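You operate a simulated robot arm through the tools that you are given. There is no shell and no other tool. Be economical: measure what you need, move in short steps, check, and stop when the job is done.

Carry out the task below with a simulated two-armed robot. There is one attempt and no reset: what you move stays moved.

## Task
Pick up the brown core from the top of the packing bench with one hand, pass it to the other hand and put it on the shelf under the packing bench.

Only the result counts: the job must be done as asked and must still hold three seconds after the hand-in. Knocking over, shifting, dropping, spilling or breaking anything else fails it.

## Robot
Two 7-joint arms with two-finger parallel grippers on one trunk, on a base that drives. Base frame: it is fixed to the floor where the robot stands at the start and does not move with it; the origin is under the middle of the robot, x ahead of it, y to its left, z up; the surface under the hand at the start is at about z = 780. Lengths are in mm, angles in rad, forces in N, time in s.
The left shoulder is at the start at [70, 134, 1126], the right one opposite. With the tool pointing down near the work surface each hand reaches from about 100 to 640 mm from the robot's upright axis, wherever it stands, measured 20 degrees to its own side. Places, roughly: shelf under the packing bench [700, -400, 300]. Payload 1.57 kg a hand.
Tool frame (each hand has its own): the origin (TCP) lies between the finger pads and is the grasp point; the fingertips stand 30 mm ahead of it; z points along the fingers, y is the line along which they close. The gripper opens to 80 mm. The fingers are 17 mm wide and 12 mm thick; the gripper's body (40 by 82 mm) begins 80 mm behind the TCP.
Orientation is told as [roll, pitch, yaw] about the base's x, y, z axes, in that order, counted from this pose: with the fingers straight down and closing along the base's y, the tool's x points along the base's -x, its y along +y and its z along -z.

## Interface
- The arms move only by the tool drive_tool. It takes "left_plan", "right_plan" or both (then of equal length, played together; a hand with none holds still); each is text: rows parted by semicolons, each of 7 numbers parted by spaces: the gripper command, from -1 (fully open) to 1 (shut), values between in proportion, then the shift along the base's x, y, z in units of 400 mm (1.0 is 400 mm), then the turn, a rotation vector about the base's x, y, z in units of 60 degrees (1.0 is 60 degrees). In form: jaw x y z rx ry rz; .... A call has 1 to 12 rows; each row is the pose to reach, as a shift and turn from the pose commanded when the call began. A call with a number of a shift or a turn outside -1 to 1 is refused whole. A row lasts 0.2 s, in which the tool goes at most 50 mm and 0.15 rad; a call with a longer step from one row to the next is refused whole, and so is a gripper value outside its range. A pose out of reach is approached as far as the arm can. The call stops where the force on the tool passes 40 N (or 10 N more than at its start, if that is more) or the arm is blocked; 0.2 s more then pass. Each finger travels about 153 mm/s and halts on what it meets, pressing with about 33 N; the grip force reading is that of the motor and also rises with nothing between the fingers. The clock runs only during rows and for 0.2 s after the last one: add rows that repeat a pose to give the fingers time. It gives the time, the measured TCP pose, the force on the tool (base axes), the opening and the grip force at its end, in the units of the frame above (readings bear some noise), with the torque about the TCP (base axes, N m) and any sound that the robot's microphone picked up, and new pictures: "pictures" is both (left out), scene, wrist or none (wrist: the cameras of the hands that moved).
- Cameras (640 x 400 px; columns grow to the right, rows downward): "scene" is now at [136.5, 26.5, 1351.4]; the picture's right is [0.20, -0.98, 0.00], its down [-0.68, -0.14, -0.72] and it looks along [0.71, 0.15, -0.69] (base axes); focal length 263 px, centre (320, 200). "left" rides on the left gripper at [72, 6, -122] in its tool frame; the picture's right is [-0.09, 1.00, 0.00], its down [-0.84, -0.08, -0.54] and it looks along [-0.54, -0.05, 0.84] (tool axes); focal length 238 px, centre (320, 200). "right" rides on the right gripper at [72, -7, -122] in its tool frame; the picture's right is [0.09, 1.00, 0.00], its down [-0.84, 0.08, -0.54] and it looks along [-0.54, 0.05, 0.84] (tool axes); focal length 238 px, centre (320, 200). There is no depth. A picture from a camera that has moved, and an enlarged one, comes with that camera's place and axes in the base frame and with its lens. The place of the scene camera against the robot may be out by one fixed shift of up to 18 mm in any direction.
- move_column(by): slides the trunk up (or, below 0, down) by that many mm; the arms and the scene camera ride with it, the base frame stays. It gives what a move gives, with no picture.
- drive_base(legs): drives the robot by 1 to 6 legs, each [ahead, left, turn to the left] in mm, mm and rad, along the robot's own axes; the way and the turn of a leg run together, so that a leg with both is an arc; at most 1500 mm and 3.142 rad a leg. The arms and the cameras ride along, it lands a little off, and it stops where it bumps. It gives what a move gives, and a new picture of the scene camera.
- aim_head(pan, tilt): turns the head with the scene camera to pan (to the left, within 1.501 rad either way) and tilt (down, from -0.506 to 1.204), counted from straight ahead of the robot. It gives what a move gives, and a new picture of the scene camera.
- enlarge(camera, box): a new picture of the part [left, top, right, bottom] of that camera's present view, enlarged. The clock stands still meanwhile.
- finish_job(): hands the job in; it is judged then, once.

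Work in short steps. Places have to be worked out from the pictures, the camera data and where the tool is seen: move nearer, look again, correct. Check each grasp and each placing, and mend what went wrong. You have 120 turns and 260 pictures in all, those below and enlarged ones among them. Open the grippers and draw the arms clear of the work before you hand the job in, unless the task says otherwise; then end with one line.

The tools are called after "Emit:" by a JSON object that holds its "fn" and its "kwargs". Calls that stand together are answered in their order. drive_tool: Moves the arms, as the interface text tells. Its arguments: {"type":"object","properties":{"left_plan":{"type":"string"},"right_plan":{"type":"string"},"pictures":{"type":"string","enum":["both","scene","wrist","none"]}},"required":[]} The other tools are called the same way: move_column (by) slides the trunk up or down; drive_base (legs) drives the base; aim_head (pan, tilt) turns the head that bears the scene camera; enlarge (camera, box) takes an enlarged picture of a part of a camera's view; finish_job () hands the job in.

At the start:

```text
t: 0.0
left_eef_pos: [428.5, 329.5, 1093.1]
left_tcp_rot: [0.0, -0.001, -0.001]
left_force: [1.3, 0.9, -0.7]
left_ft_torque: [0.02, -0.04, 0.02]
left_gripper_width: 80.0
left_finger_force: 0.1
right_eef_pos: [387.7, -25.6, 1143.8]
right_tcp_rot: [0.0, 0.0, -0.001]
right_force: [1.1, -0.7, 0.3]
right_ft_torque: [0.01, 0.0, 0.01]
right_gripper_width: 80.0
right_finger_force: 0.0
trunk travel left (down, up): [-700.0, 240.0]
robot x, y, heading: [-1.5, 2.2, -0.002]
head pan, tilt: [0.204, 0.763]
```

scene: 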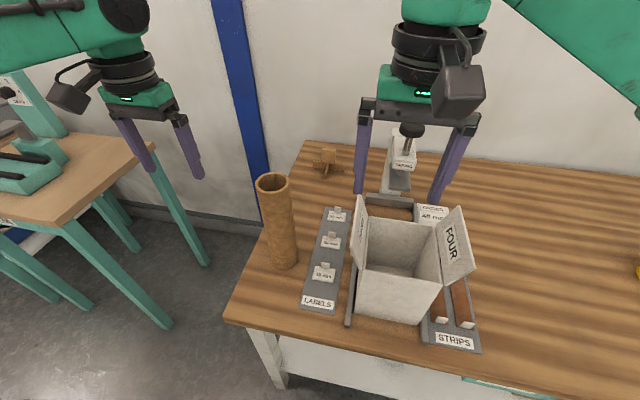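
right: 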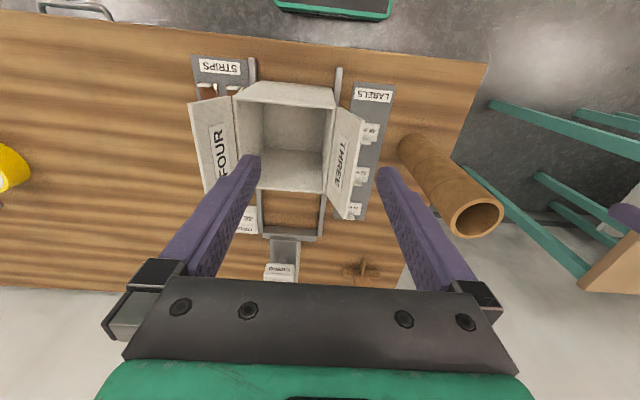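
left: 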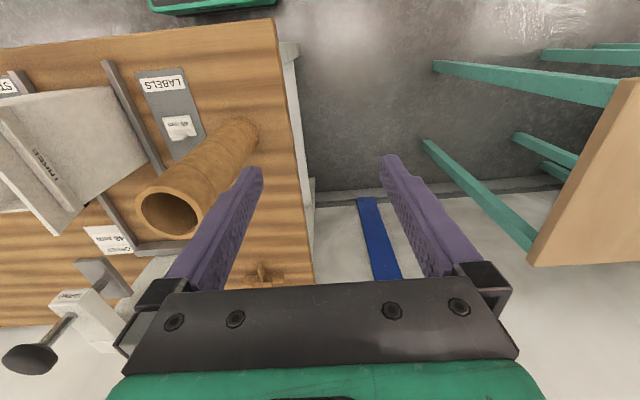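

The brown core looks like the standing cardboard tube. Triangulating with the wrist cameras puts its top at about [477, 177, 1027], roughly 58 mm across. I'll move the left hand above it and shift the right hand aside.

Emit:
{"fn": "drive_tool", "kwargs": {"left_plan": "-1 0.03 -0.09 0.08 0 0 0;-1 0.06 -0.19 0.08 0 0 0;-1 0.09 -0.28 0.08 0 0 0;-1 0.12 -0.38 0.08 0 0 0;-1 0.12 -0.38 0.08 0 0 0", "right_plan": "-1 0 -0.1 0 0 0 0;-1 0 -0.2 0 0 0 0;-1 0 -0.3 0 0 0 0;-1 0 -0.3 0 0 0 0;-1 0 -0.3 0 0 0 0"}}

```text
t: 1.2
left_eef_pos: [475.3, 176.9, 1124.4]
left_tcp_rot: [-0.002, -0.003, 0.001]
left_force: [-0.8, 0.5, 1.1]
left_ft_torque: [-0.02, -0.01, 0.0]
left_gripper_width: 80.0
left_finger_force: 0.0
right_eef_pos: [387.9, -144.3, 1143.4]
right_tcp_rot: [0.0, 0.002, 0.001]
right_force: [-1.1, 1.3, 0.0]
right_ft_torque: [-0.03, -0.04, -0.02]
right_gripper_width: 80.0
right_finger_force: 0.0
trunk travel left (down, up): [-700.0, 240.0]
robot x, y, heading: [2.7, -2.7, 0.005]
head pan, tilt: [0.204, 0.763]
camera scene: at [136.3, 27.7, 1351.4], right [0.2, -0.98, 0.0], down [-0.68, -0.14, -0.72], along [0.71, 0.15, -0.69], focal length 263 px, centre (320, 200)
camera right: at [315.8, -150.7, 1265.1], right [-0.09, 1.0, 0.0], down [0.84, 0.08, 0.54], along [0.54, 0.05, -0.84], focal length 238 px, centre (320, 200)
camera left: at [402.9, 183.0, 1246.0], right [0.09, 1.0, 0.0], down [0.84, -0.08, 0.54], along [0.54, -0.05, -0.84], focal length 238 px, centre (320, 200)
```

scene: 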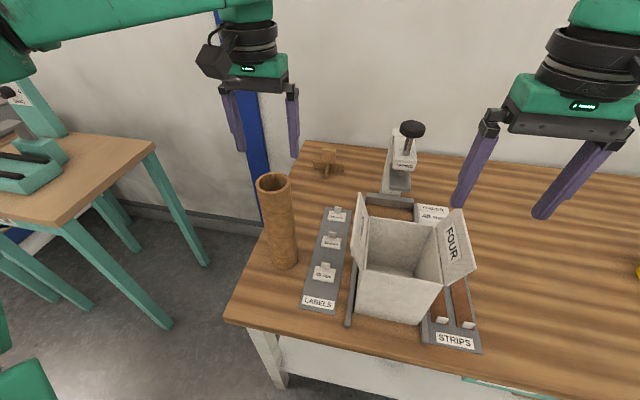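
right: 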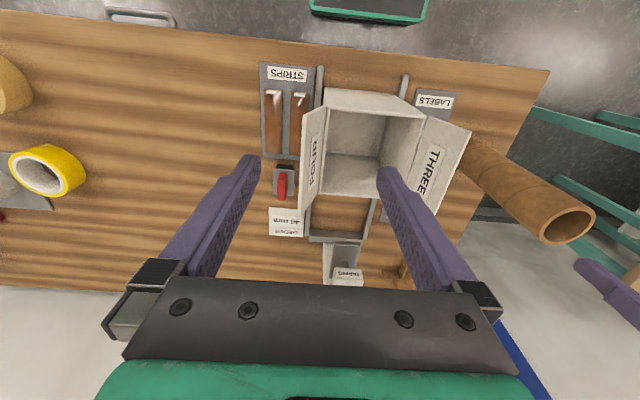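
left: 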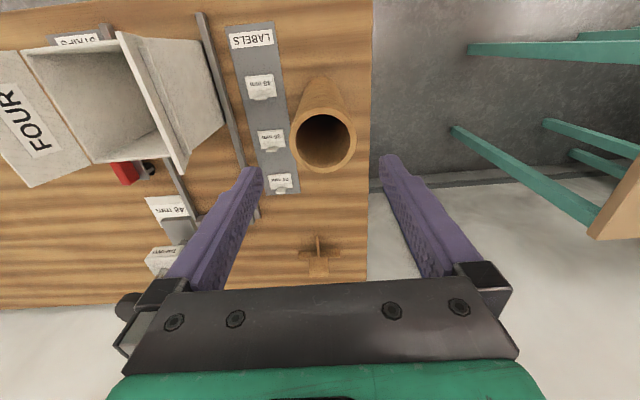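

The left camera confirms the tube's top at about [476, 180, 1030], with a diameter near 60 mm. I'll lower the left hand over it to z=995 and check before closing.

Emit:
{"fn": "drive_tool", "kwargs": {"left_plan": "-1 0.003 0.009 -0.1 0 0 0;-1 0.003 0.009 -0.2 0 0 0;-1 0.003 0.009 -0.27 0 0 0;-1 0.003 0.009 -0.323 0 0 0"}}

```text
t: 2.2
left_eef_pos: [477.8, 181.1, 994.2]
left_tcp_rot: [0.0, -0.001, 0.003]
left_force: [0.6, -0.5, 0.8]
left_ft_torque: [-0.01, 0.03, -0.04]
left_gripper_width: 80.0
left_finger_force: 0.1
right_eef_pos: [387.7, -145.0, 1143.9]
right_tcp_rot: [0.0, 0.0, -0.001]
right_force: [-0.1, -0.4, -0.3]
right_ft_torque: [-0.01, 0.02, 0.01]
right_gripper_width: 79.5
right_finger_force: 0.0
trunk travel left (down, up): [-700.0, 240.0]
robot x, y, heading: [-1.6, -2.8, 0.0]
head pan, tilt: [0.204, 0.763]
camera scene: at [137.2, 26.8, 1351.3], right [0.2, -0.98, 0.0], down [-0.68, -0.14, -0.72], along [0.71, 0.15, -0.69], focal length 263 px, centre (320, 200)
camera left: at [405.2, 186.3, 1116.5], right [0.09, 1.0, 0.0], down [0.84, -0.08, 0.54], along [0.54, -0.05, -0.84], focal length 238 px, centre (320, 200)
```

scene: 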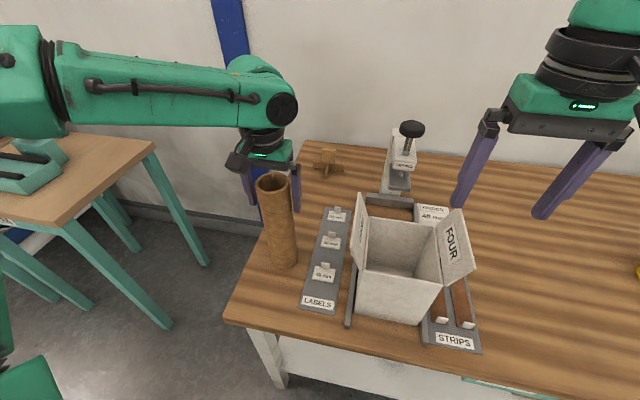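
left: 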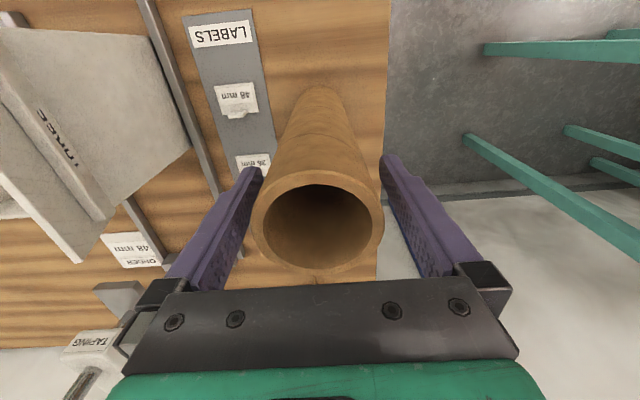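

The tube is between the fingers, centred at about x=472, y=179. I'll shift 5 mm back and close.

Emit:
{"fn": "drive_tool", "kwargs": {"left_plan": "-1 -0.013 -0.004 0 0 0 0;0.4 -0.013 -0.004 0 0 0 0;1 -0.013 -0.004 0 0 0 0;1 -0.013 -0.004 0 0 0 0", "pictures": "wrist"}}

```text
t: 3.2
left_eef_pos: [471.7, 178.3, 995.3]
left_tcp_rot: [-0.001, 0.001, 0.002]
left_force: [0.7, -0.4, 0.3]
left_ft_torque: [-0.03, 0.05, 0.0]
left_gripper_width: 62.7
left_finger_force: 33.1
right_eef_pos: [387.7, -145.1, 1142.6]
right_tcp_rot: [0.0, 0.001, 0.0]
right_force: [0.1, -0.5, 0.3]
right_ft_torque: [0.0, -0.03, 0.03]
right_gripper_width: 80.0
right_finger_force: 0.1
trunk travel left (down, up): [-700.0, 240.0]
robot x, y, heading: [2.8, -1.1, 0.001]
head pan, tilt: [0.204, 0.763]
camera left: at [399.3, 184.5, 1117.1], right [0.09, 1.0, 0.0], down [0.84, -0.08, 0.54], along [0.54, -0.05, -0.84], focal length 238 px, centre (320, 200)
```

left: 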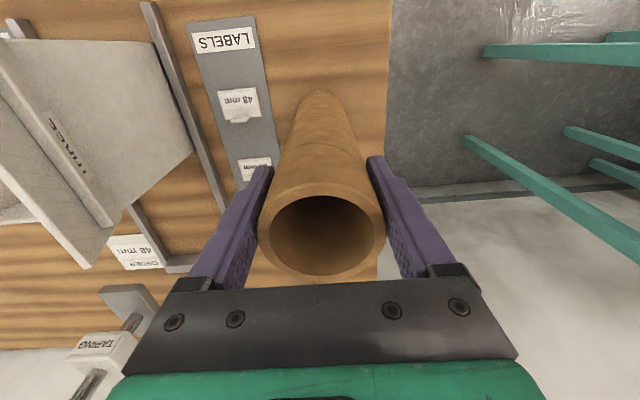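

The core is held, with a 62.7 mm opening. I'll lift it straight up 60 mm.

Emit:
{"fn": "drive_tool", "kwargs": {"left_plan": "1 0 0 0.03 0 0 0;1 0 0 0.09 0 0 0;1 0 0 0.15 0 0 0;1 0 0 0.15 0 0 0", "pictures": "scene"}}

```text
t: 4.2
left_eef_pos: [471.7, 177.9, 1054.8]
left_tcp_rot: [-0.001, 0.0, -0.001]
left_force: [0.4, 0.1, -0.6]
left_ft_torque: [-0.01, -0.01, 0.03]
left_gripper_width: 62.8
left_finger_force: 33.3
right_eef_pos: [388.4, -144.5, 1142.5]
right_tcp_rot: [0.0, 0.0, 0.0]
right_force: [0.5, -0.5, 0.7]
right_ft_torque: [0.03, 0.0, -0.03]
right_gripper_width: 80.1
right_finger_force: 0.1
trunk travel left (down, up): [-700.0, 240.0]
robot x, y, heading: [0.1, 2.5, -0.0]
head pan, tilt: [0.204, 0.763]
camera scene: at [137.0, 26.7, 1351.3], right [0.2, -0.98, 0.0], down [-0.68, -0.14, -0.72], along [0.71, 0.15, -0.69], focal length 263 px, centre (320, 200)
```

scene: 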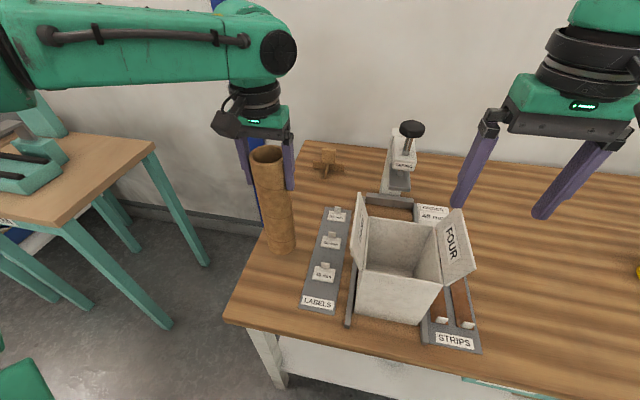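

Lifted cleanly. I'll raise the trunk a little and back away from the bench to do the handover in free space.

Emit:
{"fn": "move_column", "kwargs": {"by": 60}}

Emit:
{"fn": "drive_base", "kwargs": {"legs": [[-450, 0, 0]]}}

```text
t: 5.2
left_eef_pos: [472.8, 178.2, 1116.1]
left_tcp_rot: [0.0, -0.001, 0.001]
left_force: [0.2, 0.8, 0.1]
left_ft_torque: [0.02, 0.03, -0.01]
left_gripper_width: 62.7
left_finger_force: 32.9
right_eef_pos: [389.5, -144.8, 1202.8]
right_tcp_rot: [-0.001, 0.001, 0.0]
right_force: [0.8, -0.7, -0.5]
right_ft_torque: [-0.01, 0.03, 0.02]
right_gripper_width: 79.9
right_finger_force: 0.1
trunk travel left (down, up): [-760.0, 180.0]
robot x, y, heading: [1.5, -2.5, -0.001]
head pan, tilt: [0.204, 0.763]
```

```text
t: 7.9
left_eef_pos: [21.0, 180.0, 1114.5]
left_tcp_rot: [0.001, 0.0, 0.003]
left_force: [-0.5, 0.8, -0.1]
left_ft_torque: [-0.01, 0.03, 0.02]
left_gripper_width: 62.6
left_finger_force: 32.9
right_eef_pos: [-60.3, -143.7, 1204.6]
right_tcp_rot: [0.0, 0.001, 0.004]
right_force: [0.1, 0.4, 0.5]
right_ft_torque: [-0.04, 0.02, 0.01]
right_gripper_width: 79.8
right_finger_force: 0.1
trunk travel left (down, up): [-760.0, 180.0]
robot x, y, heading: [-448.5, -0.2, 0.003]
head pan, tilt: [0.204, 0.763]
camera scene: at [-312.8, 26.2, 1411.2], right [0.21, -0.98, 0.0], down [-0.68, -0.14, -0.72], along [0.71, 0.15, -0.69], focal length 263 px, centre (320, 200)
```

scene: 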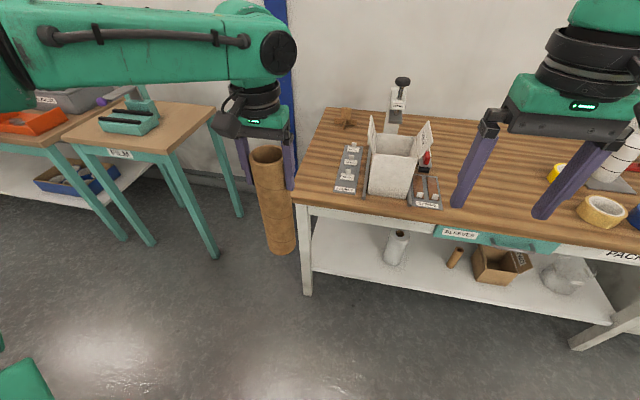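

Now the robot stands clear and the shelf is visible: its left part (y about 200 to −100) looks free. I'll start the handover by pitching the right tool up to horizontal while lowering it and bringing the tube toward the middle.

Emit:
{"fn": "drive_tool", "kwargs": {"right_plan": "-1 0 -0.02 -0.05 0 -0.14 0;-1 0 -0.04 -0.1 0 -0.28 0;-1 0 -0.06 -0.15 0 -0.42 0;-1 0 -0.08 -0.2 0 -0.56 0;-1 0 -0.1 -0.25 0 -0.7 0;-1 0 -0.12 -0.3 0 -0.84 0;-1 0 -0.12 -0.35 0 -0.98 0;-1 0 -0.12 -0.35 0 -1 0", "pictures": "none"}}

Emit:
{"fn": "drive_tool", "kwargs": {"right_plan": "-1 0 0 -0.05 0 -0.14 0;-1 0 0 -0.1 0 -0.28 0;-1 0 0 -0.12 0 -0.42 0;-1 0 0 -0.12 0 -0.5 0;-1 0 0 -0.12 0 -0.5 0", "pictures": "scene"}}

```text
t: 9.7
left_eef_pos: [20.4, 181.2, 1114.8]
left_tcp_rot: [-0.002, 0.0, 0.006]
left_force: [-0.3, -0.2, -1.0]
left_ft_torque: [-0.02, 0.06, 0.02]
left_gripper_width: 62.8
left_finger_force: 33.3
right_eef_pos: [-11.5, -178.8, 1080.3]
right_tcp_rot: [0.003, -1.045, 0.013]
right_force: [-0.3, -1.0, -1.3]
right_ft_torque: [0.04, -0.12, 0.04]
right_gripper_width: 80.0
right_finger_force: 0.0
right hand out of reach, approached as far as the arm can: row 6, 7, 8
trunk travel left (down, up): [-760.0, 180.0]
robot x, y, heading: [-453.8, -0.9, 0.004]
head pan, tilt: [0.204, 0.763]
```

```text
t: 10.9
left_eef_pos: [20.0, 179.6, 1115.5]
left_tcp_rot: [0.0, -0.001, 0.004]
left_force: [0.6, 0.5, -1.2]
left_ft_torque: [-0.05, 0.03, 0.0]
left_gripper_width: 62.6
left_finger_force: 33.4
right_eef_pos: [-21.1, -135.4, 1043.9]
right_tcp_rot: [-1.48, -1.567, 1.479]
right_force: [-0.1, 0.7, 0.3]
right_ft_torque: [-0.02, -0.02, 0.01]
right_gripper_width: 80.4
right_finger_force: 0.1
right hand out of reach, approached as far as the arm can: row 1, 2, 3, 4, 5
trunk travel left (down, up): [-760.0, 180.0]
robot x, y, heading: [-452.1, 0.3, 0.004]
head pan, tilt: [0.204, 0.763]
camera scene: at [-313.9, 26.5, 1411.3], right [0.21, -0.98, 0.0], down [-0.68, -0.14, -0.72], along [0.71, 0.15, -0.69], focal length 263 px, centre (320, 200)
```

scene: 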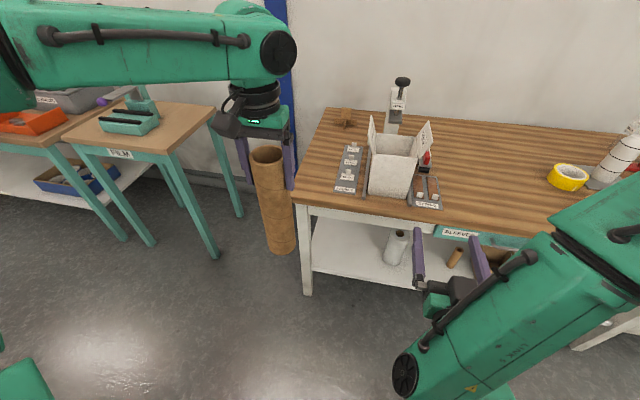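

The right tool is horizontal but near its inner reach limit. I'll move it forward while yawing it toward the left, keeping well clear of the tube.

Emit:
{"fn": "drive_tool", "kwargs": {"right_plan": "-1 0.08 0 0 0 0 0.13;-1 0.16 0 0 0 0 0.26;-1 0.2 0 0 0 0 0.39;-1 0.2 0 0 0 0 0.52;-1 0.2 0 0 0 0 0.65;-1 0.2 0 0 0 0 0.75;-1 0.2 0 0 0 0 0.75", "pictures": "both"}}

```text
t: 12.5
left_eef_pos: [20.2, 179.7, 1116.0]
left_tcp_rot: [0.0, 0.0, 0.004]
left_force: [0.2, 0.6, -2.0]
left_ft_torque: [0.0, -0.02, -0.02]
left_gripper_width: 62.5
left_finger_force: 33.2
right_eef_pos: [-7.3, -48.8, 1100.1]
right_tcp_rot: [2.075, -1.512, -1.691]
right_force: [0.6, 0.0, 0.1]
right_ft_torque: [0.01, 0.0, -0.04]
right_gripper_width: 80.2
right_finger_force: 0.1
right hand out of reach, approached as far as the arm can: row 1, 2, 3, 4, 5, 6, 7
trunk travel left (down, up): [-760.0, 180.0]
robot x, y, heading: [-452.3, -3.9, 0.003]
head pan, tilt: [0.204, 0.763]
camera scene: at [-313.4, 24.4, 1412.4], right [0.19, -0.98, 0.0], down [-0.67, -0.13, -0.73], along [0.72, 0.14, -0.68], focal length 263 px, centre (320, 200)
camera right: at [-116.7, -95.7, 1022.5], right [-0.37, 0.93, -0.04], down [-0.54, -0.18, 0.82], along [0.76, 0.33, 0.57], focal length 238 px, centre (320, 200)
```

scene: 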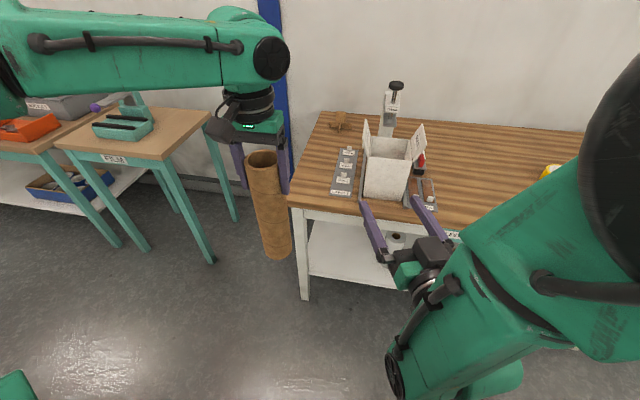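
right: 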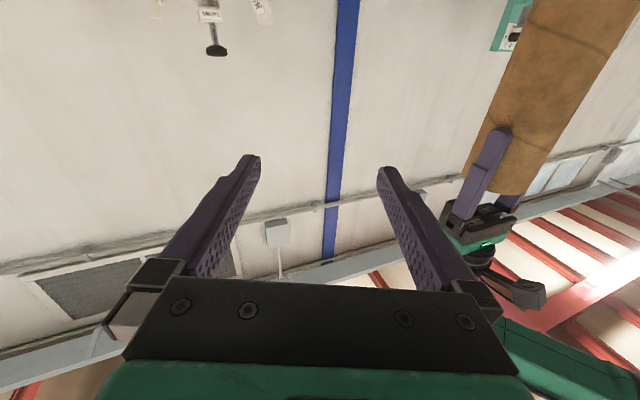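

The right hand is still at an inner limit. I'll extend it forward to get into comfortable reach.

Emit:
{"fn": "drive_tool", "kwargs": {"right_plan": "-1 0.1 -0.05 0 0 0 0;-1 0.2 -0.1 0 0 0 0;-1 0.3 -0.15 0 0 0 0;-1 0.4 -0.2 0 0 0 0;-1 0.4 -0.2 0 0 0 0", "pictures": "scene"}}

```text
t: 13.9
left_eef_pos: [19.7, 179.3, 1115.3]
left_tcp_rot: [0.0, 0.001, 0.004]
left_force: [-0.6, -0.1, -1.5]
left_ft_torque: [-0.03, -0.02, -0.03]
left_gripper_width: 62.4
left_finger_force: 33.0
right_eef_pos: [21.3, -29.1, 1092.1]
right_tcp_rot: [0.907, -1.46, -0.519]
right_force: [0.7, -0.7, 0.6]
right_ft_torque: [0.0, 0.01, -0.01]
right_gripper_width: 79.7
right_finger_force: 0.2
right hand out of reach, approached as far as the arm can: row 1, 2, 3, 4, 5
trunk travel left (down, up): [-760.0, 180.0]
robot x, y, heading: [-447.9, 0.9, -0.002]
head pan, tilt: [0.204, 0.763]
stopped in row 5 (right hand): the arm was blocked; the commanded pose is now the measured one
camera scene: at [-310.5, 13.7, 1415.6], right [0.05, -1.0, 0.0], down [-0.65, -0.03, -0.76], along [0.76, 0.04, -0.65], focal length 263 px, centre (320, 200)
```

scene: 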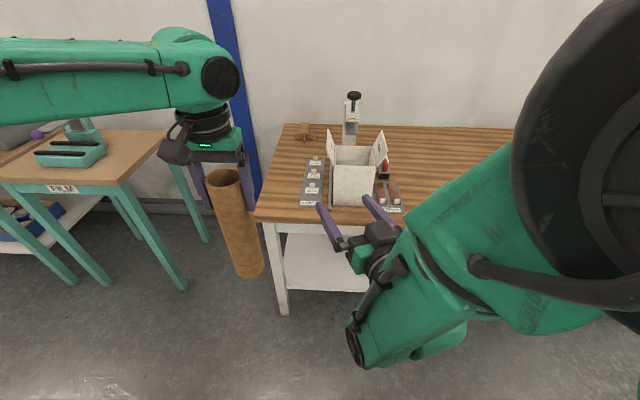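

The right elbow has come up against the head, so this is a poor configuration. I'll back out by pitching the tool back down and moving it right.

Emit:
{"fn": "drive_tool", "kwargs": {"right_plan": "-1 0 -0.05 0 0 0.1 0;-1 0 -0.1 0 0 0.2 0;-1 0 -0.15 0 0 0.33 0;-1 0 -0.2 0 0 0.46 0;-1 0 -0.25 0 0 0.6 0;-1 0 -0.3 0 0 0.73 0;-1 0 -0.35 0 0 0.86 0;-1 0 -0.35 0 0 0.99 0;-1 0 -0.35 0 0 0.99 0", "pictures": "scene"}}

```text
t: 15.9
left_eef_pos: [19.7, 180.2, 1115.9]
left_tcp_rot: [0.0, 0.001, 0.003]
left_force: [0.0, -0.9, -0.8]
left_ft_torque: [-0.02, -0.01, -0.02]
left_gripper_width: 62.7
left_finger_force: 33.0
right_eef_pos: [19.9, -168.6, 1093.8]
right_tcp_rot: [0.418, -0.438, -0.059]
right_force: [0.1, -0.8, 0.5]
right_ft_torque: [0.01, -0.02, 0.02]
right_gripper_width: 80.0
right_finger_force: 0.0
right hand out of reach, approached as far as the arm can: row 1, 2
trunk travel left (down, up): [-760.0, 180.0]
robot x, y, heading: [-450.0, -1.7, 0.007]
head pan, tilt: [0.204, 0.763]
camera scene: at [-314.5, 26.2, 1411.4], right [0.21, -0.98, 0.0], down [-0.68, -0.14, -0.72], along [0.71, 0.15, -0.69], focal length 263 px, centre (320, 200)
```

scene: 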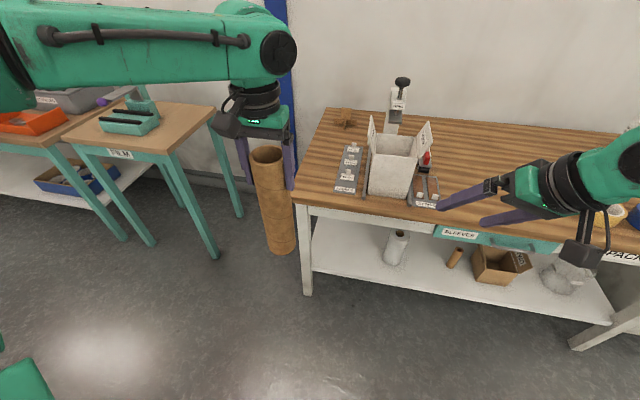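

Free again. I'll now orient the right tool forward at about 50° pitch with level jaws (a good grip for a vertical tube), a bit further out, and see if that is within reach.

Emit:
{"fn": "drive_tool", "kwargs": {"right_plan": "-1 0.05 0 -0.05 -0.066 -0.079 -0.038;-1 0.1 0 -0.1 -0.132 -0.158 -0.076;-1 0.12 0 -0.15 -0.198 -0.238 -0.114;-1 0.12 0.02 -0.18 -0.265 -0.317 -0.152;-1 0.12 0.04 -0.2 -0.331 -0.396 -0.19;-1 0.12 0.04 -0.2 -0.331 -0.396 -0.19", "pictures": "scene"}}

```text
t: 17.3
left_eef_pos: [20.0, 177.7, 1116.9]
left_tcp_rot: [0.001, 0.0, 0.003]
left_force: [0.3, 0.0, -1.6]
left_ft_torque: [0.03, -0.03, -0.02]
left_gripper_width: 62.6
left_finger_force: 33.1
right_eef_pos: [69.6, -153.2, 1012.2]
right_tcp_rot: [-0.002, -0.871, 0.0]
right_force: [-1.1, 0.2, 0.3]
right_ft_torque: [0.0, 0.03, 0.0]
right_gripper_width: 80.0
right_finger_force: 0.0
trunk travel left (down, up): [-760.0, 180.0]
robot x, y, heading: [-449.4, 1.4, 0.002]
head pan, tilt: [0.204, 0.763]
camera scene: at [-314.6, 25.7, 1411.4], right [0.21, -0.98, 0.0], down [-0.68, -0.14, -0.72], along [0.71, 0.15, -0.69], focal length 263 px, centre (320, 200)
```

scene: 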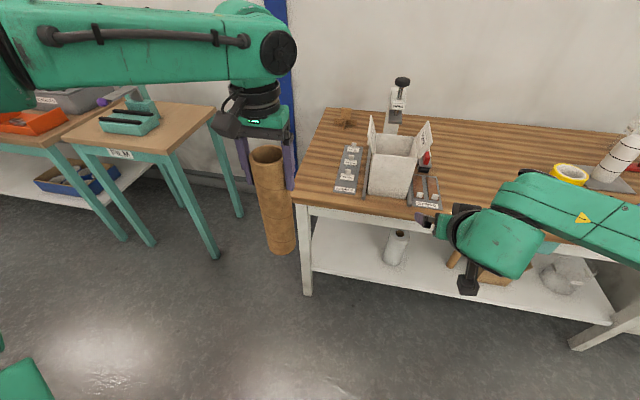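

That pose is fully reachable. I'll bring the tube to about [110, 60] with the left hand and set the right hand back and up for the approach.

Emit:
{"fn": "drive_tool", "kwargs": {"left_plan": "1 0.08 -0.05 0 0 0 0;1 0.15 -0.12 0 0 0 0;1 0.2 -0.2 0 0 0 0;1 0.225 -0.295 0 0 0 0;1 0.225 -0.295 0 0 0 0", "right_plan": "-1 -0.02 0.02 0.05 0 0 0;-1 -0.04 0.04 0.09 0 0 0;-1 -0.06 0.06 0.12 0 0 0;-1 -0.0875 0.0825 0.145 0 0 0;-1 -0.0875 0.0825 0.145 0 0 0", "pictures": "both"}}

```text
t: 18.5
left_eef_pos: [48.7, 120.7, 1104.5]
left_tcp_rot: [0.0, -0.003, 0.005]
left_force: [0.1, 0.0, -1.1]
left_ft_torque: [-0.01, -0.03, 0.0]
left_gripper_width: 62.5
left_finger_force: 32.7
left hand out of reach, approached as far as the arm can: row 2, 3, 4, 5
right_eef_pos: [35.7, -118.3, 1070.1]
right_tcp_rot: [-0.002, -0.866, 0.0]
right_force: [0.0, -0.2, -0.2]
right_ft_torque: [0.0, 0.02, 0.0]
right_gripper_width: 80.2
right_finger_force: 0.0
trunk travel left (down, up): [-760.0, 180.0]
robot x, y, heading: [-448.3, -2.8, 0.005]
head pan, tilt: [0.204, 0.763]
camera scene: at [-313.6, 26.6, 1411.3], right [0.21, -0.98, 0.0], down [-0.68, -0.14, -0.72], along [0.71, 0.15, -0.69], focal length 263 px, centre (320, 200)
camera right: at [-104.8, -124.8, 1094.6], right [-0.06, 1.0, -0.07], down [0.13, 0.08, 0.99], along [0.99, 0.05, -0.13], focal length 238 px, centre (320, 200)
camera left: at [-23.7, 126.7, 1226.4], right [0.09, 1.0, 0.0], down [0.84, -0.07, 0.54], along [0.54, -0.05, -0.84], focal length 238 px, centre (320, 200)
```

scene: 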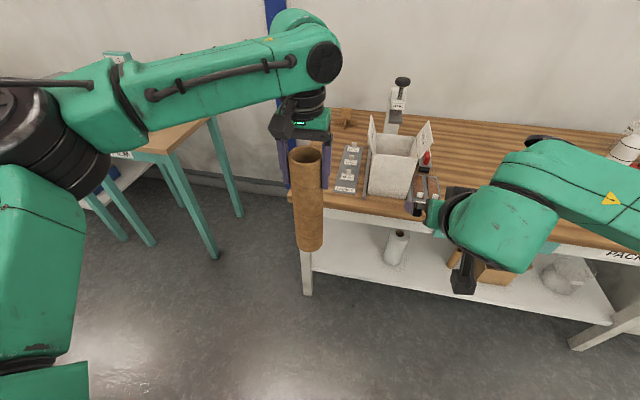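
right: 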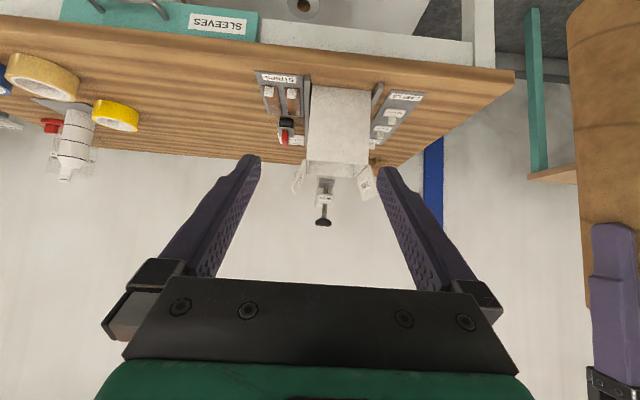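
left: 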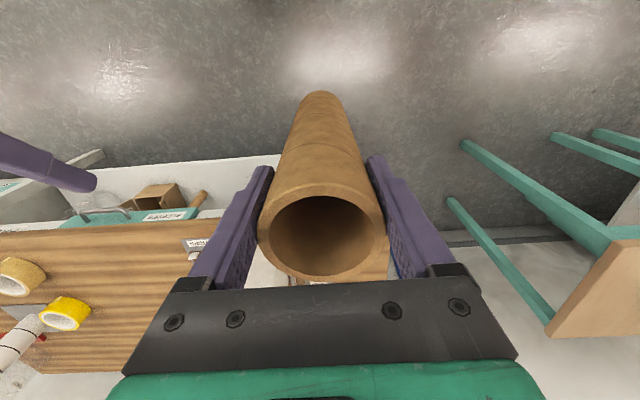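

The left arm is near its reach limit at that height. Lowering the tube 105 mm should regain reach, so I'll lower both hands.

Emit:
{"fn": "drive_tool", "kwargs": {"left_plan": "1 0 0 -0.1 0 0 0;1 0 0 -0.2 0 0 0;1 0 0 -0.265 0 0 0;1 0 0 -0.265 0 0 0", "right_plan": "-1 0 0 -0.1 0 0 0;-1 0 0 -0.2 0 0 0;-1 0 0 -0.265 0 0 0;-1 0 0 -0.265 0 0 0", "pictures": "scene"}}

```text
t: 19.5
left_eef_pos: [47.2, 122.6, 999.3]
left_tcp_rot: [0.0, -0.001, 0.002]
left_force: [-0.3, 0.7, -1.1]
left_ft_torque: [0.02, 0.04, -0.02]
left_gripper_width: 62.7
left_finger_force: 32.9
right_eef_pos: [34.1, -118.2, 963.7]
right_tcp_rot: [-0.002, -0.87, 0.001]
right_force: [-1.1, 0.0, 0.2]
right_ft_torque: [0.02, -0.01, -0.01]
right_gripper_width: 79.8
right_finger_force: 0.1
trunk travel left (down, up): [-760.0, 180.0]
robot x, y, heading: [-453.0, -0.0, 0.002]
head pan, tilt: [0.204, 0.763]
camera scene: at [-314.5, 26.1, 1411.4], right [0.21, -0.98, 0.0], down [-0.68, -0.14, -0.72], along [0.71, 0.15, -0.69], focal length 263 px, centre (320, 200)
```

scene: 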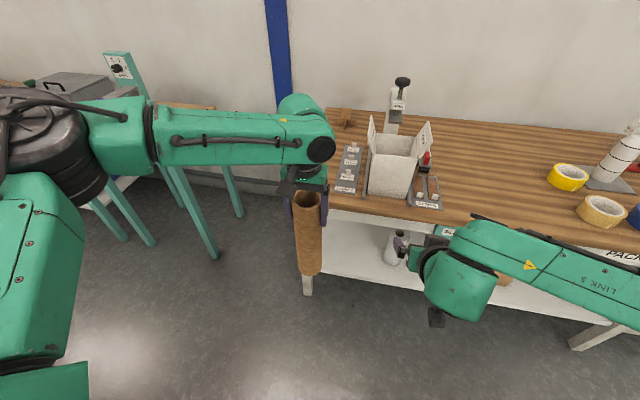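

Now I'll bring the tube to about [95, 60] with the left hand alone.

Emit:
{"fn": "drive_tool", "kwargs": {"left_plan": "1 0.06 -0.07 0 0 0 0;1 0.12 -0.155 0 0 0 0;1 0.12 -0.155 0 0 0 0", "pictures": "none"}}

Emit:
{"fn": "drive_tool", "kwargs": {"right_plan": "-1 -0.05 0.1 -0.01 0 0 0;-1 -0.05 0.2 -0.01 0 0 0;-1 -0.05 0.3 -0.01 0 0 0;-1 -0.05 0.3 -0.01 0 0 0", "pictures": "both"}}

```text
t: 20.3
left_eef_pos: [42.7, 113.4, 1010.2]
left_tcp_rot: [0.001, 0.0, 0.003]
left_force: [0.0, 0.6, -0.6]
left_ft_torque: [-0.01, 0.01, 0.01]
left_gripper_width: 62.6
left_finger_force: 33.2
left hand out of reach, approached as far as the arm can: row 1, 2, 3
right_eef_pos: [34.7, -118.0, 964.0]
right_tcp_rot: [-0.003, -0.869, 0.0]
right_force: [-0.3, -0.5, 0.6]
right_ft_torque: [0.01, -0.07, 0.01]
right_gripper_width: 80.1
right_finger_force: 0.0
trunk travel left (down, up): [-760.0, 180.0]
robot x, y, heading: [-454.1, 3.5, -0.001]
head pan, tilt: [0.204, 0.763]
```

```text
t: 21.3
left_eef_pos: [41.1, 112.9, 1010.5]
left_tcp_rot: [-0.001, -0.001, 0.004]
left_force: [-0.5, 0.1, -1.5]
left_ft_torque: [0.02, 0.01, 0.0]
left_gripper_width: 62.6
left_finger_force: 32.7
right_eef_pos: [13.8, 2.4, 959.5]
right_tcp_rot: [-0.003, -0.869, -0.001]
right_force: [-0.8, 0.5, 0.5]
right_ft_torque: [0.02, 0.02, -0.01]
right_gripper_width: 80.0
right_finger_force: 0.1
trunk travel left (down, up): [-760.0, 180.0]
robot x, y, heading: [-447.3, -2.6, 0.005]
head pan, tilt: [0.204, 0.763]
camera scene: at [-314.7, 25.3, 1411.4], right [0.21, -0.98, 0.0], down [-0.68, -0.14, -0.72], along [0.71, 0.15, -0.69], focal length 263 px, centre (320, 200)
camera right: at [-125.8, -4.8, 983.4], right [-0.06, 1.0, -0.07], down [0.13, 0.08, 0.99], along [0.99, 0.05, -0.13], focal length 238 px, centre (320, 200)
```

scene: 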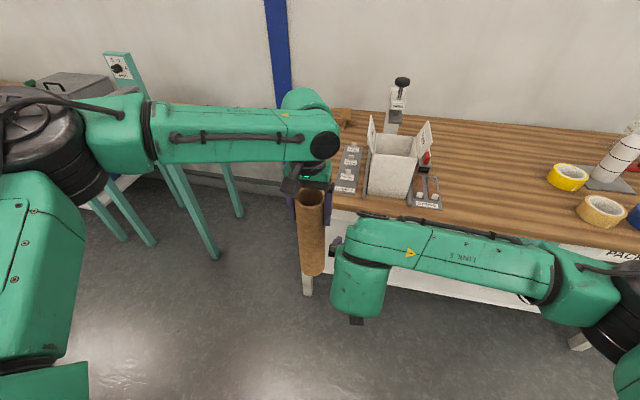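
right: 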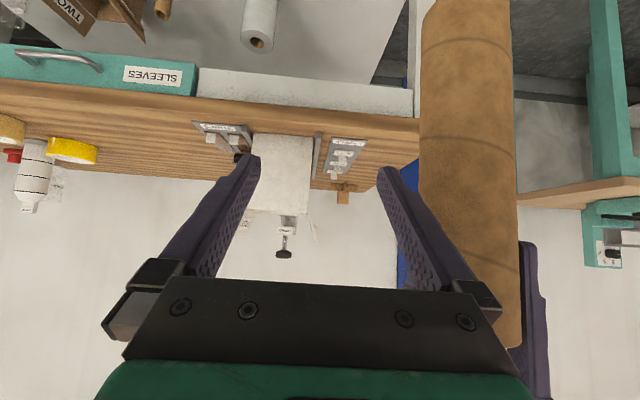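

The left arm won't go further that way, so I'll leave the tube at about [41, 113] and yaw the right tool 60° to the left to approach it from the right.

Emit:
{"fn": "drive_tool", "kwargs": {"right_plan": "-1 0 0 0 0 0 0.14;-1 0 0 0 0 0 0.28;-1 0 0 0 0 0 0.42;-1 0 0 0 0 0 0.56;-1 0 0 0 0 0 0.7;-1 0 0 0 0 0 0.84;-1 0 0 0 0 0 0.98;-1 0 0 0 0 0 0.98", "pictures": "both"}}

```text
t: 23.1
left_eef_pos: [42.3, 117.1, 1009.4]
left_tcp_rot: [-0.004, -0.002, 0.003]
left_force: [0.6, 0.5, -0.5]
left_ft_torque: [-0.02, 0.04, 0.01]
left_gripper_width: 62.8
left_finger_force: 33.5
right_eef_pos: [-8.8, 18.9, 968.4]
right_tcp_rot: [-0.012, -0.906, 1.021]
right_force: [0.9, 0.2, -0.5]
right_ft_torque: [0.03, -0.01, 0.0]
right_gripper_width: 80.0
right_finger_force: 0.0
right hand out of reach, approached as far as the arm can: row 7, 8
trunk travel left (down, up): [-760.0, 180.0]
robot x, y, heading: [-452.7, -0.8, 0.003]
head pan, tilt: [0.204, 0.763]
camera scene: at [-314.1, 30.2, 1411.2], right [0.21, -0.98, 0.0], down [-0.68, -0.14, -0.72], along [0.71, 0.15, -0.69], focal length 263 px, centre (320, 200)
camera right: at [-78.9, -103.2, 986.6], right [-0.87, 0.48, -0.08], down [-0.02, 0.12, 0.99], along [0.49, 0.87, -0.09], focal length 238 px, centre (320, 200)
```

scene: 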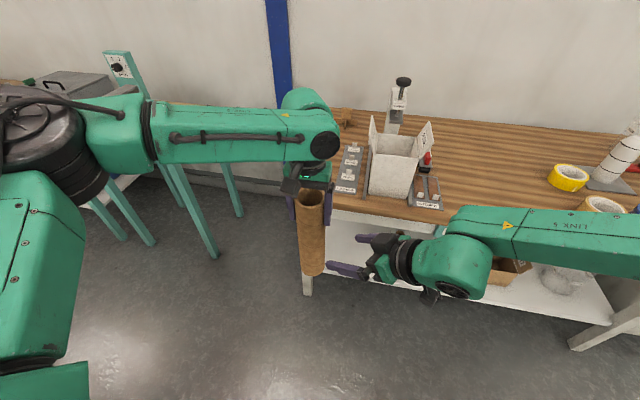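
right: 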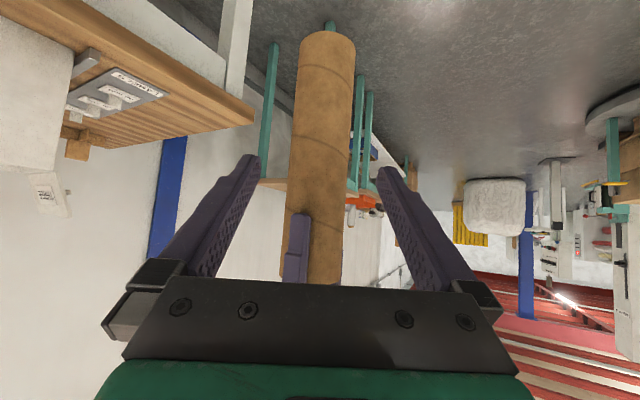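

The right jaws are aligned with the tube. I'll approach to straddle it at z≈875, below the left fingers.

Emit:
{"fn": "drive_tool", "kwargs": {"right_plan": "-1 0.032 0.06 -0.1 0 0 0;-1 0.064 0.12 -0.18 0 0 0;-1 0.085 0.16 -0.2325 0 0 0;-1 0.1 0.19 -0.2325 0 0 0;-1 0.1 0.19 -0.2325 0 0 0", "pictures": "both"}}

```text
t: 24.3
left_eef_pos: [43.0, 112.2, 1010.2]
left_tcp_rot: [-0.001, -0.006, 0.004]
left_force: [7.7, 0.2, 1.3]
left_ft_torque: [0.05, -1.02, -0.07]
left_gripper_width: 62.6
left_finger_force: 33.1
right_eef_pos: [54.1, 77.5, 867.1]
right_tcp_rot: [0.002, -0.868, 1.026]
right_force: [-6.7, 0.1, -2.2]
right_ft_torque: [-0.11, 0.01, 0.29]
right_gripper_width: 80.0
right_finger_force: 0.1
trunk travel left (down, up): [-760.0, 180.0]
robot x, y, heading: [-451.4, -1.3, 0.006]
head pan, tilt: [0.204, 0.763]
camera scene: at [-314.3, 25.5, 1411.4], right [0.21, -0.98, 0.0], down [-0.68, -0.14, -0.72], along [0.71, 0.15, -0.69], focal length 263 px, centre (320, 200)
camera right: at [-13.5, -45.1, 891.2], right [-0.88, 0.47, -0.07], down [0.0, 0.15, 0.99], along [0.47, 0.87, -0.13], focal length 238 px, centre (320, 200)
```

scene: 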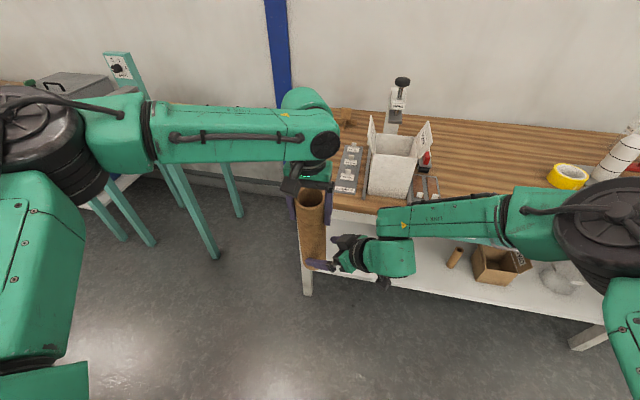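
right: 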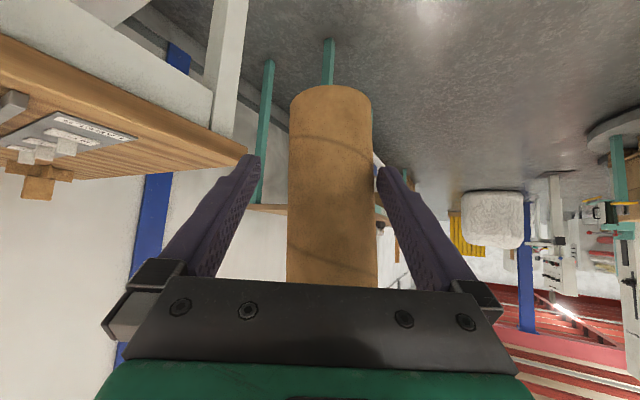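

The right finger nearest the robot is pressing the tube by about 7 N in x. I'll move the right hand sideways about 12 mm (−x, +y) to centre it, then look.

Emit:
{"fn": "drive_tool", "kwargs": {"right_plan": "-1 -0.013 0.008 0 0 0 0;-1 -0.026 0.016 0 0 0 0;-1 -0.026 0.016 0 0 0 0", "pictures": "wrist"}}

Emit:
{"fn": "enlarge", "kwargs": {"camera": "scene", "box": [250, 140, 410, 300]}}

```text
t: 25.1
left_eef_pos: [41.8, 113.4, 1009.1]
left_tcp_rot: [0.001, 0.0, 0.004]
left_force: [-1.2, -0.3, -0.2]
left_ft_torque: [-0.04, 0.01, -0.04]
left_gripper_width: 62.5
left_finger_force: 32.9
right_eef_pos: [44.5, 82.6, 867.7]
right_tcp_rot: [-0.002, -0.87, 1.024]
right_force: [-0.1, -0.4, -0.3]
right_ft_torque: [-0.02, -0.01, 0.03]
right_gripper_width: 79.9
right_finger_force: 0.1
trunk travel left (down, up): [-760.0, 180.0]
robot x, y, heading: [-450.7, -0.7, -0.001]
head pan, tilt: [0.204, 0.763]
camera right: at [-23.1, -39.0, 891.7], right [-0.88, 0.47, -0.07], down [0.0, 0.15, 0.99], along [0.47, 0.87, -0.13], focal length 238 px, centre (320, 200)
```

right: 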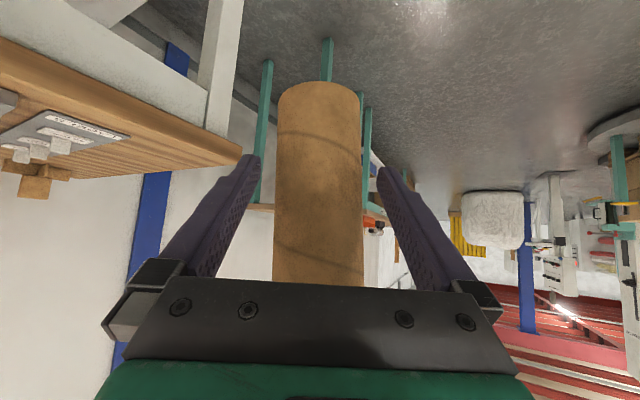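

```text
2.50 times, centred on (330, 220) of scene
camera zoom: at [-314.1, 26.4, 1411.4], right [0.21, -0.98, 0.0], down [-0.68, -0.14, -0.72], along [0.71, 0.15, -0.69], focal length 656 px, centre (295, 150)
```

zoom: 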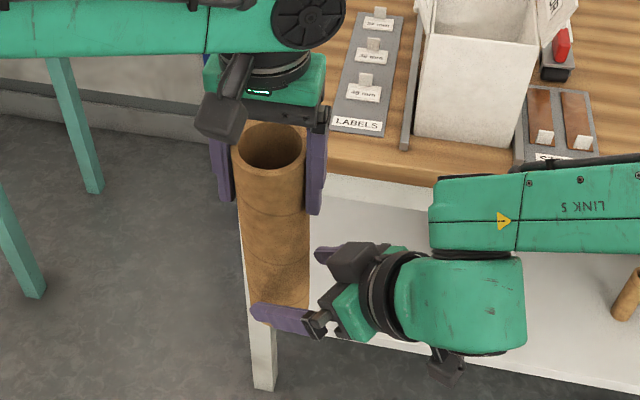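

The tube is now centred between the fingers with no contact force. I'll advance 28 mm and then check before closing.

Emit:
{"fn": "drive_tool", "kwargs": {"right_plan": "-1 0.018 0.03 0 0 0 0;-1 0.036 0.062 0 0 0 0;-1 0.036 0.062 0 0 0 0", "pictures": "wrist"}}

Emit:
{"fn": "enlarge", "kwargs": {"camera": "left", "box": [160, 60, 480, 260]}}

```text
t: 25.9
left_eef_pos: [41.6, 114.1, 1010.0]
left_tcp_rot: [0.001, -0.001, 0.004]
left_force: [0.0, -0.4, -1.3]
left_ft_torque: [0.0, -0.01, 0.01]
left_gripper_width: 62.3
left_finger_force: 33.3
right_eef_pos: [58.8, 107.5, 867.4]
right_tcp_rot: [0.002, -0.868, 1.025]
right_force: [0.2, -0.9, 0.4]
right_ft_torque: [0.01, 0.0, -0.02]
right_gripper_width: 80.2
right_finger_force: 0.0
trunk travel left (down, up): [-760.0, 180.0]
robot x, y, heading: [-451.6, -2.1, 0.001]
head pan, tilt: [0.204, 0.763]
camera right: at [-8.9, -14.9, 891.2], right [-0.88, 0.47, -0.07], down [0.0, 0.15, 0.99], along [0.47, 0.87, -0.13], focal length 238 px, centre (320, 200)
```

right: 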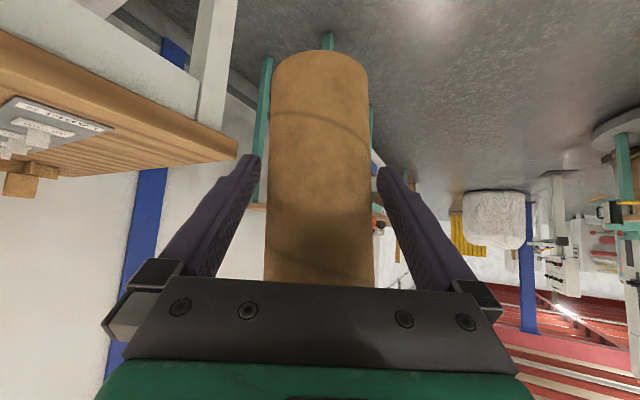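

```text
2.00 times, centred on (320, 160) of left
camera zoom: at [-30.3, 119.4, 1131.6], right [0.09, 1.0, 0.0], down [0.84, -0.07, 0.54], along [0.54, -0.05, -0.84], focal length 477 px, centre (320, 280)
```

zoom: 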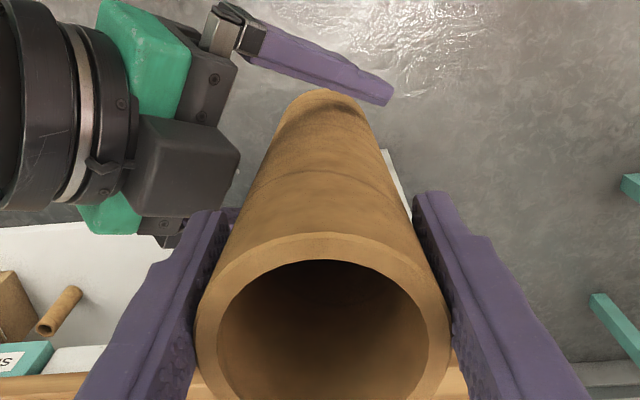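

The tube sits between the right fingers, with its bottom tilted forward roughly 6°, which I'll correct later. I'll advance another 8 mm and close the right gripper.

Emit:
{"fn": "drive_tool", "kwargs": {"right_plan": "-1 0.01 0.018 0 0 0 0;0.3 0.01 0.018 0 0 0 0;1 0.01 0.018 0 0 0 0;1 0.01 0.018 0 0 0 0", "pictures": "both"}}

```text
t: 26.9
left_eef_pos: [43.6, 114.7, 1009.3]
left_tcp_rot: [0.003, -0.001, 0.004]
left_force: [7.0, 7.7, -3.1]
left_ft_torque: [1.05, 0.18, 0.13]
left_gripper_width: 62.6
left_finger_force: 32.7
right_eef_pos: [60.9, 115.0, 867.2]
right_tcp_rot: [-0.003, -0.867, 1.027]
right_force: [-5.8, -7.5, 2.1]
right_ft_torque: [0.02, -0.98, -0.03]
right_gripper_width: 63.8
right_finger_force: 33.0
trunk travel left (down, up): [-760.0, 180.0]
robot x, y, heading: [-451.4, -1.8, 0.003]
head pan, tilt: [0.204, 0.763]
camera scene: at [-314.2, 26.6, 1411.4], right [0.21, -0.98, 0.0], down [-0.68, -0.14, -0.72], along [0.71, 0.15, -0.69], focal length 263 px, centre (320, 200)
camera right: at [-4.9, -7.3, 891.0], right [-0.88, 0.47, -0.07], down [0.0, 0.15, 0.99], along [0.47, 0.87, -0.13], focal length 238 px, centre (320, 200)
```

scene: 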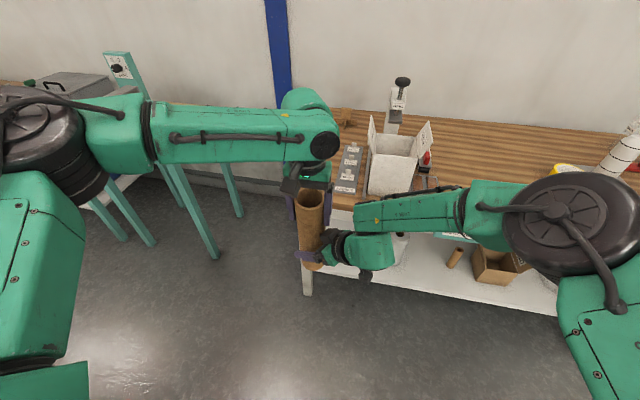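
right: 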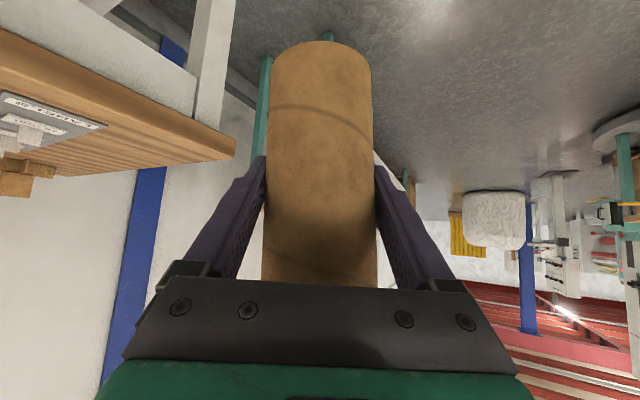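

The right hand grips at 63.8 mm. I'll open the left and lift it off.

Emit:
{"fn": "drive_tool", "kwargs": {"left_plan": "0.6 0 0 0 0 0 0;-0.2 0 0 0 0 0 0;-1 0 0 0 0 0 0;-1 0 0 0 0 0 0", "pictures": "wrist"}}

```text
t: 27.9
left_eef_pos: [42.7, 114.9, 1009.3]
left_tcp_rot: [-0.002, -0.002, 0.003]
left_force: [0.6, 0.5, -0.2]
left_ft_torque: [0.01, -0.04, 0.0]
left_gripper_width: 79.9
left_finger_force: 0.1
right_eef_pos: [61.7, 114.8, 868.3]
right_tcp_rot: [0.001, -0.869, 1.026]
right_force: [0.6, -0.7, -0.1]
right_ft_torque: [0.02, 0.01, 0.02]
right_gripper_width: 63.8
right_finger_force: 32.2
trunk travel left (down, up): [-760.0, 180.0]
robot x, y, heading: [-446.0, -1.9, 0.005]
head pan, tilt: [0.204, 0.763]
camera left: at [-30.3, 119.9, 1131.5], right [0.09, 1.0, 0.0], down [0.84, -0.07, 0.54], along [0.54, -0.05, -0.84], focal length 238 px, centre (320, 200)
```

left: 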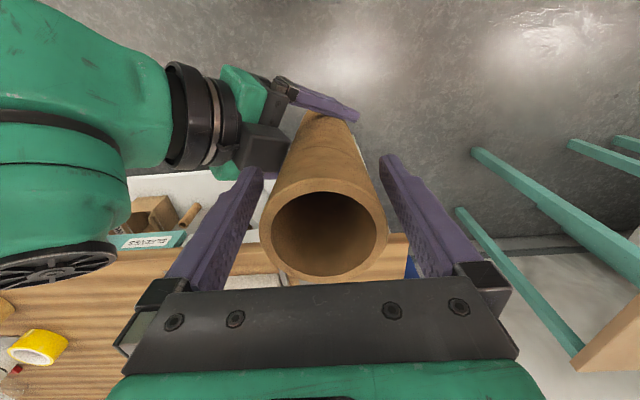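

The left is open and the right holds the tube. I'll lift the left hand off and swing it left.

Emit:
{"fn": "drive_tool", "kwargs": {"left_plan": "-1 0 0 0.1 0 0 0;-1 0 0 0.2 0 0 0;-1 -0.05 0.02 0.25 0 0 0;-1 -0.1 0.12 0.25 0 0 0;-1 -0.1 0.24 0.25 0 0 0;-1 -0.1 0.36 0.25 0 0 0;-1 -0.1 0.46 0.25 0 0 0;-1 -0.1 0.46 0.25 0 0 0", "pictures": "both"}}

```text
t: 29.7
left_eef_pos: [1.8, 297.0, 1110.4]
left_tcp_rot: [0.002, -0.001, 0.005]
left_force: [-1.4, -0.1, 0.8]
left_ft_torque: [-0.02, 0.05, 0.0]
left_gripper_width: 79.7
left_finger_force: 0.1
right_eef_pos: [62.3, 115.1, 866.7]
right_tcp_rot: [0.0, -0.87, 1.025]
right_force: [-0.3, 0.4, 0.5]
right_ft_torque: [0.02, 0.02, 0.02]
right_gripper_width: 63.8
right_finger_force: 33.6
trunk travel left (down, up): [-760.0, 180.0]
robot x, y, heading: [-449.0, -1.5, 0.002]
head pan, tilt: [0.204, 0.763]
camera scene: at [-313.7, 25.5, 1411.3], right [0.21, -0.98, 0.0], down [-0.68, -0.14, -0.72], along [0.71, 0.15, -0.69], focal length 263 px, centre (320, 200)
camera left: at [-69.7, 303.0, 1231.5], right [0.09, 1.0, 0.0], down [0.84, -0.07, 0.54], along [0.54, -0.05, -0.84], focal length 238 px, centre (320, 200)
```

scene: 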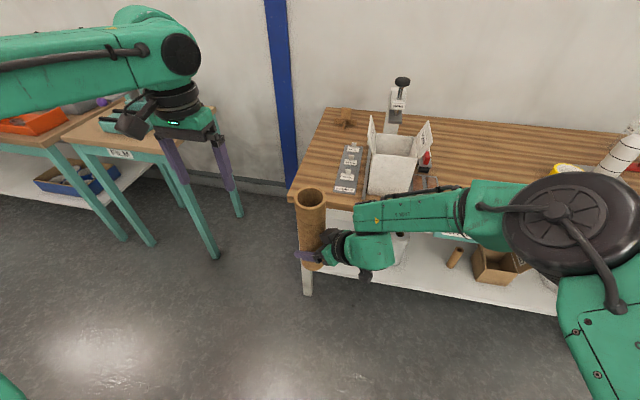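
left: 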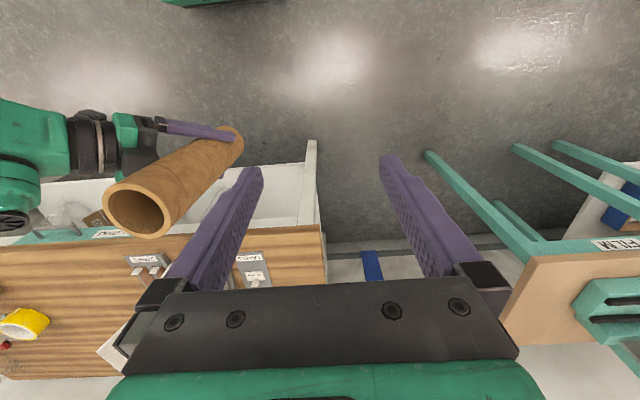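

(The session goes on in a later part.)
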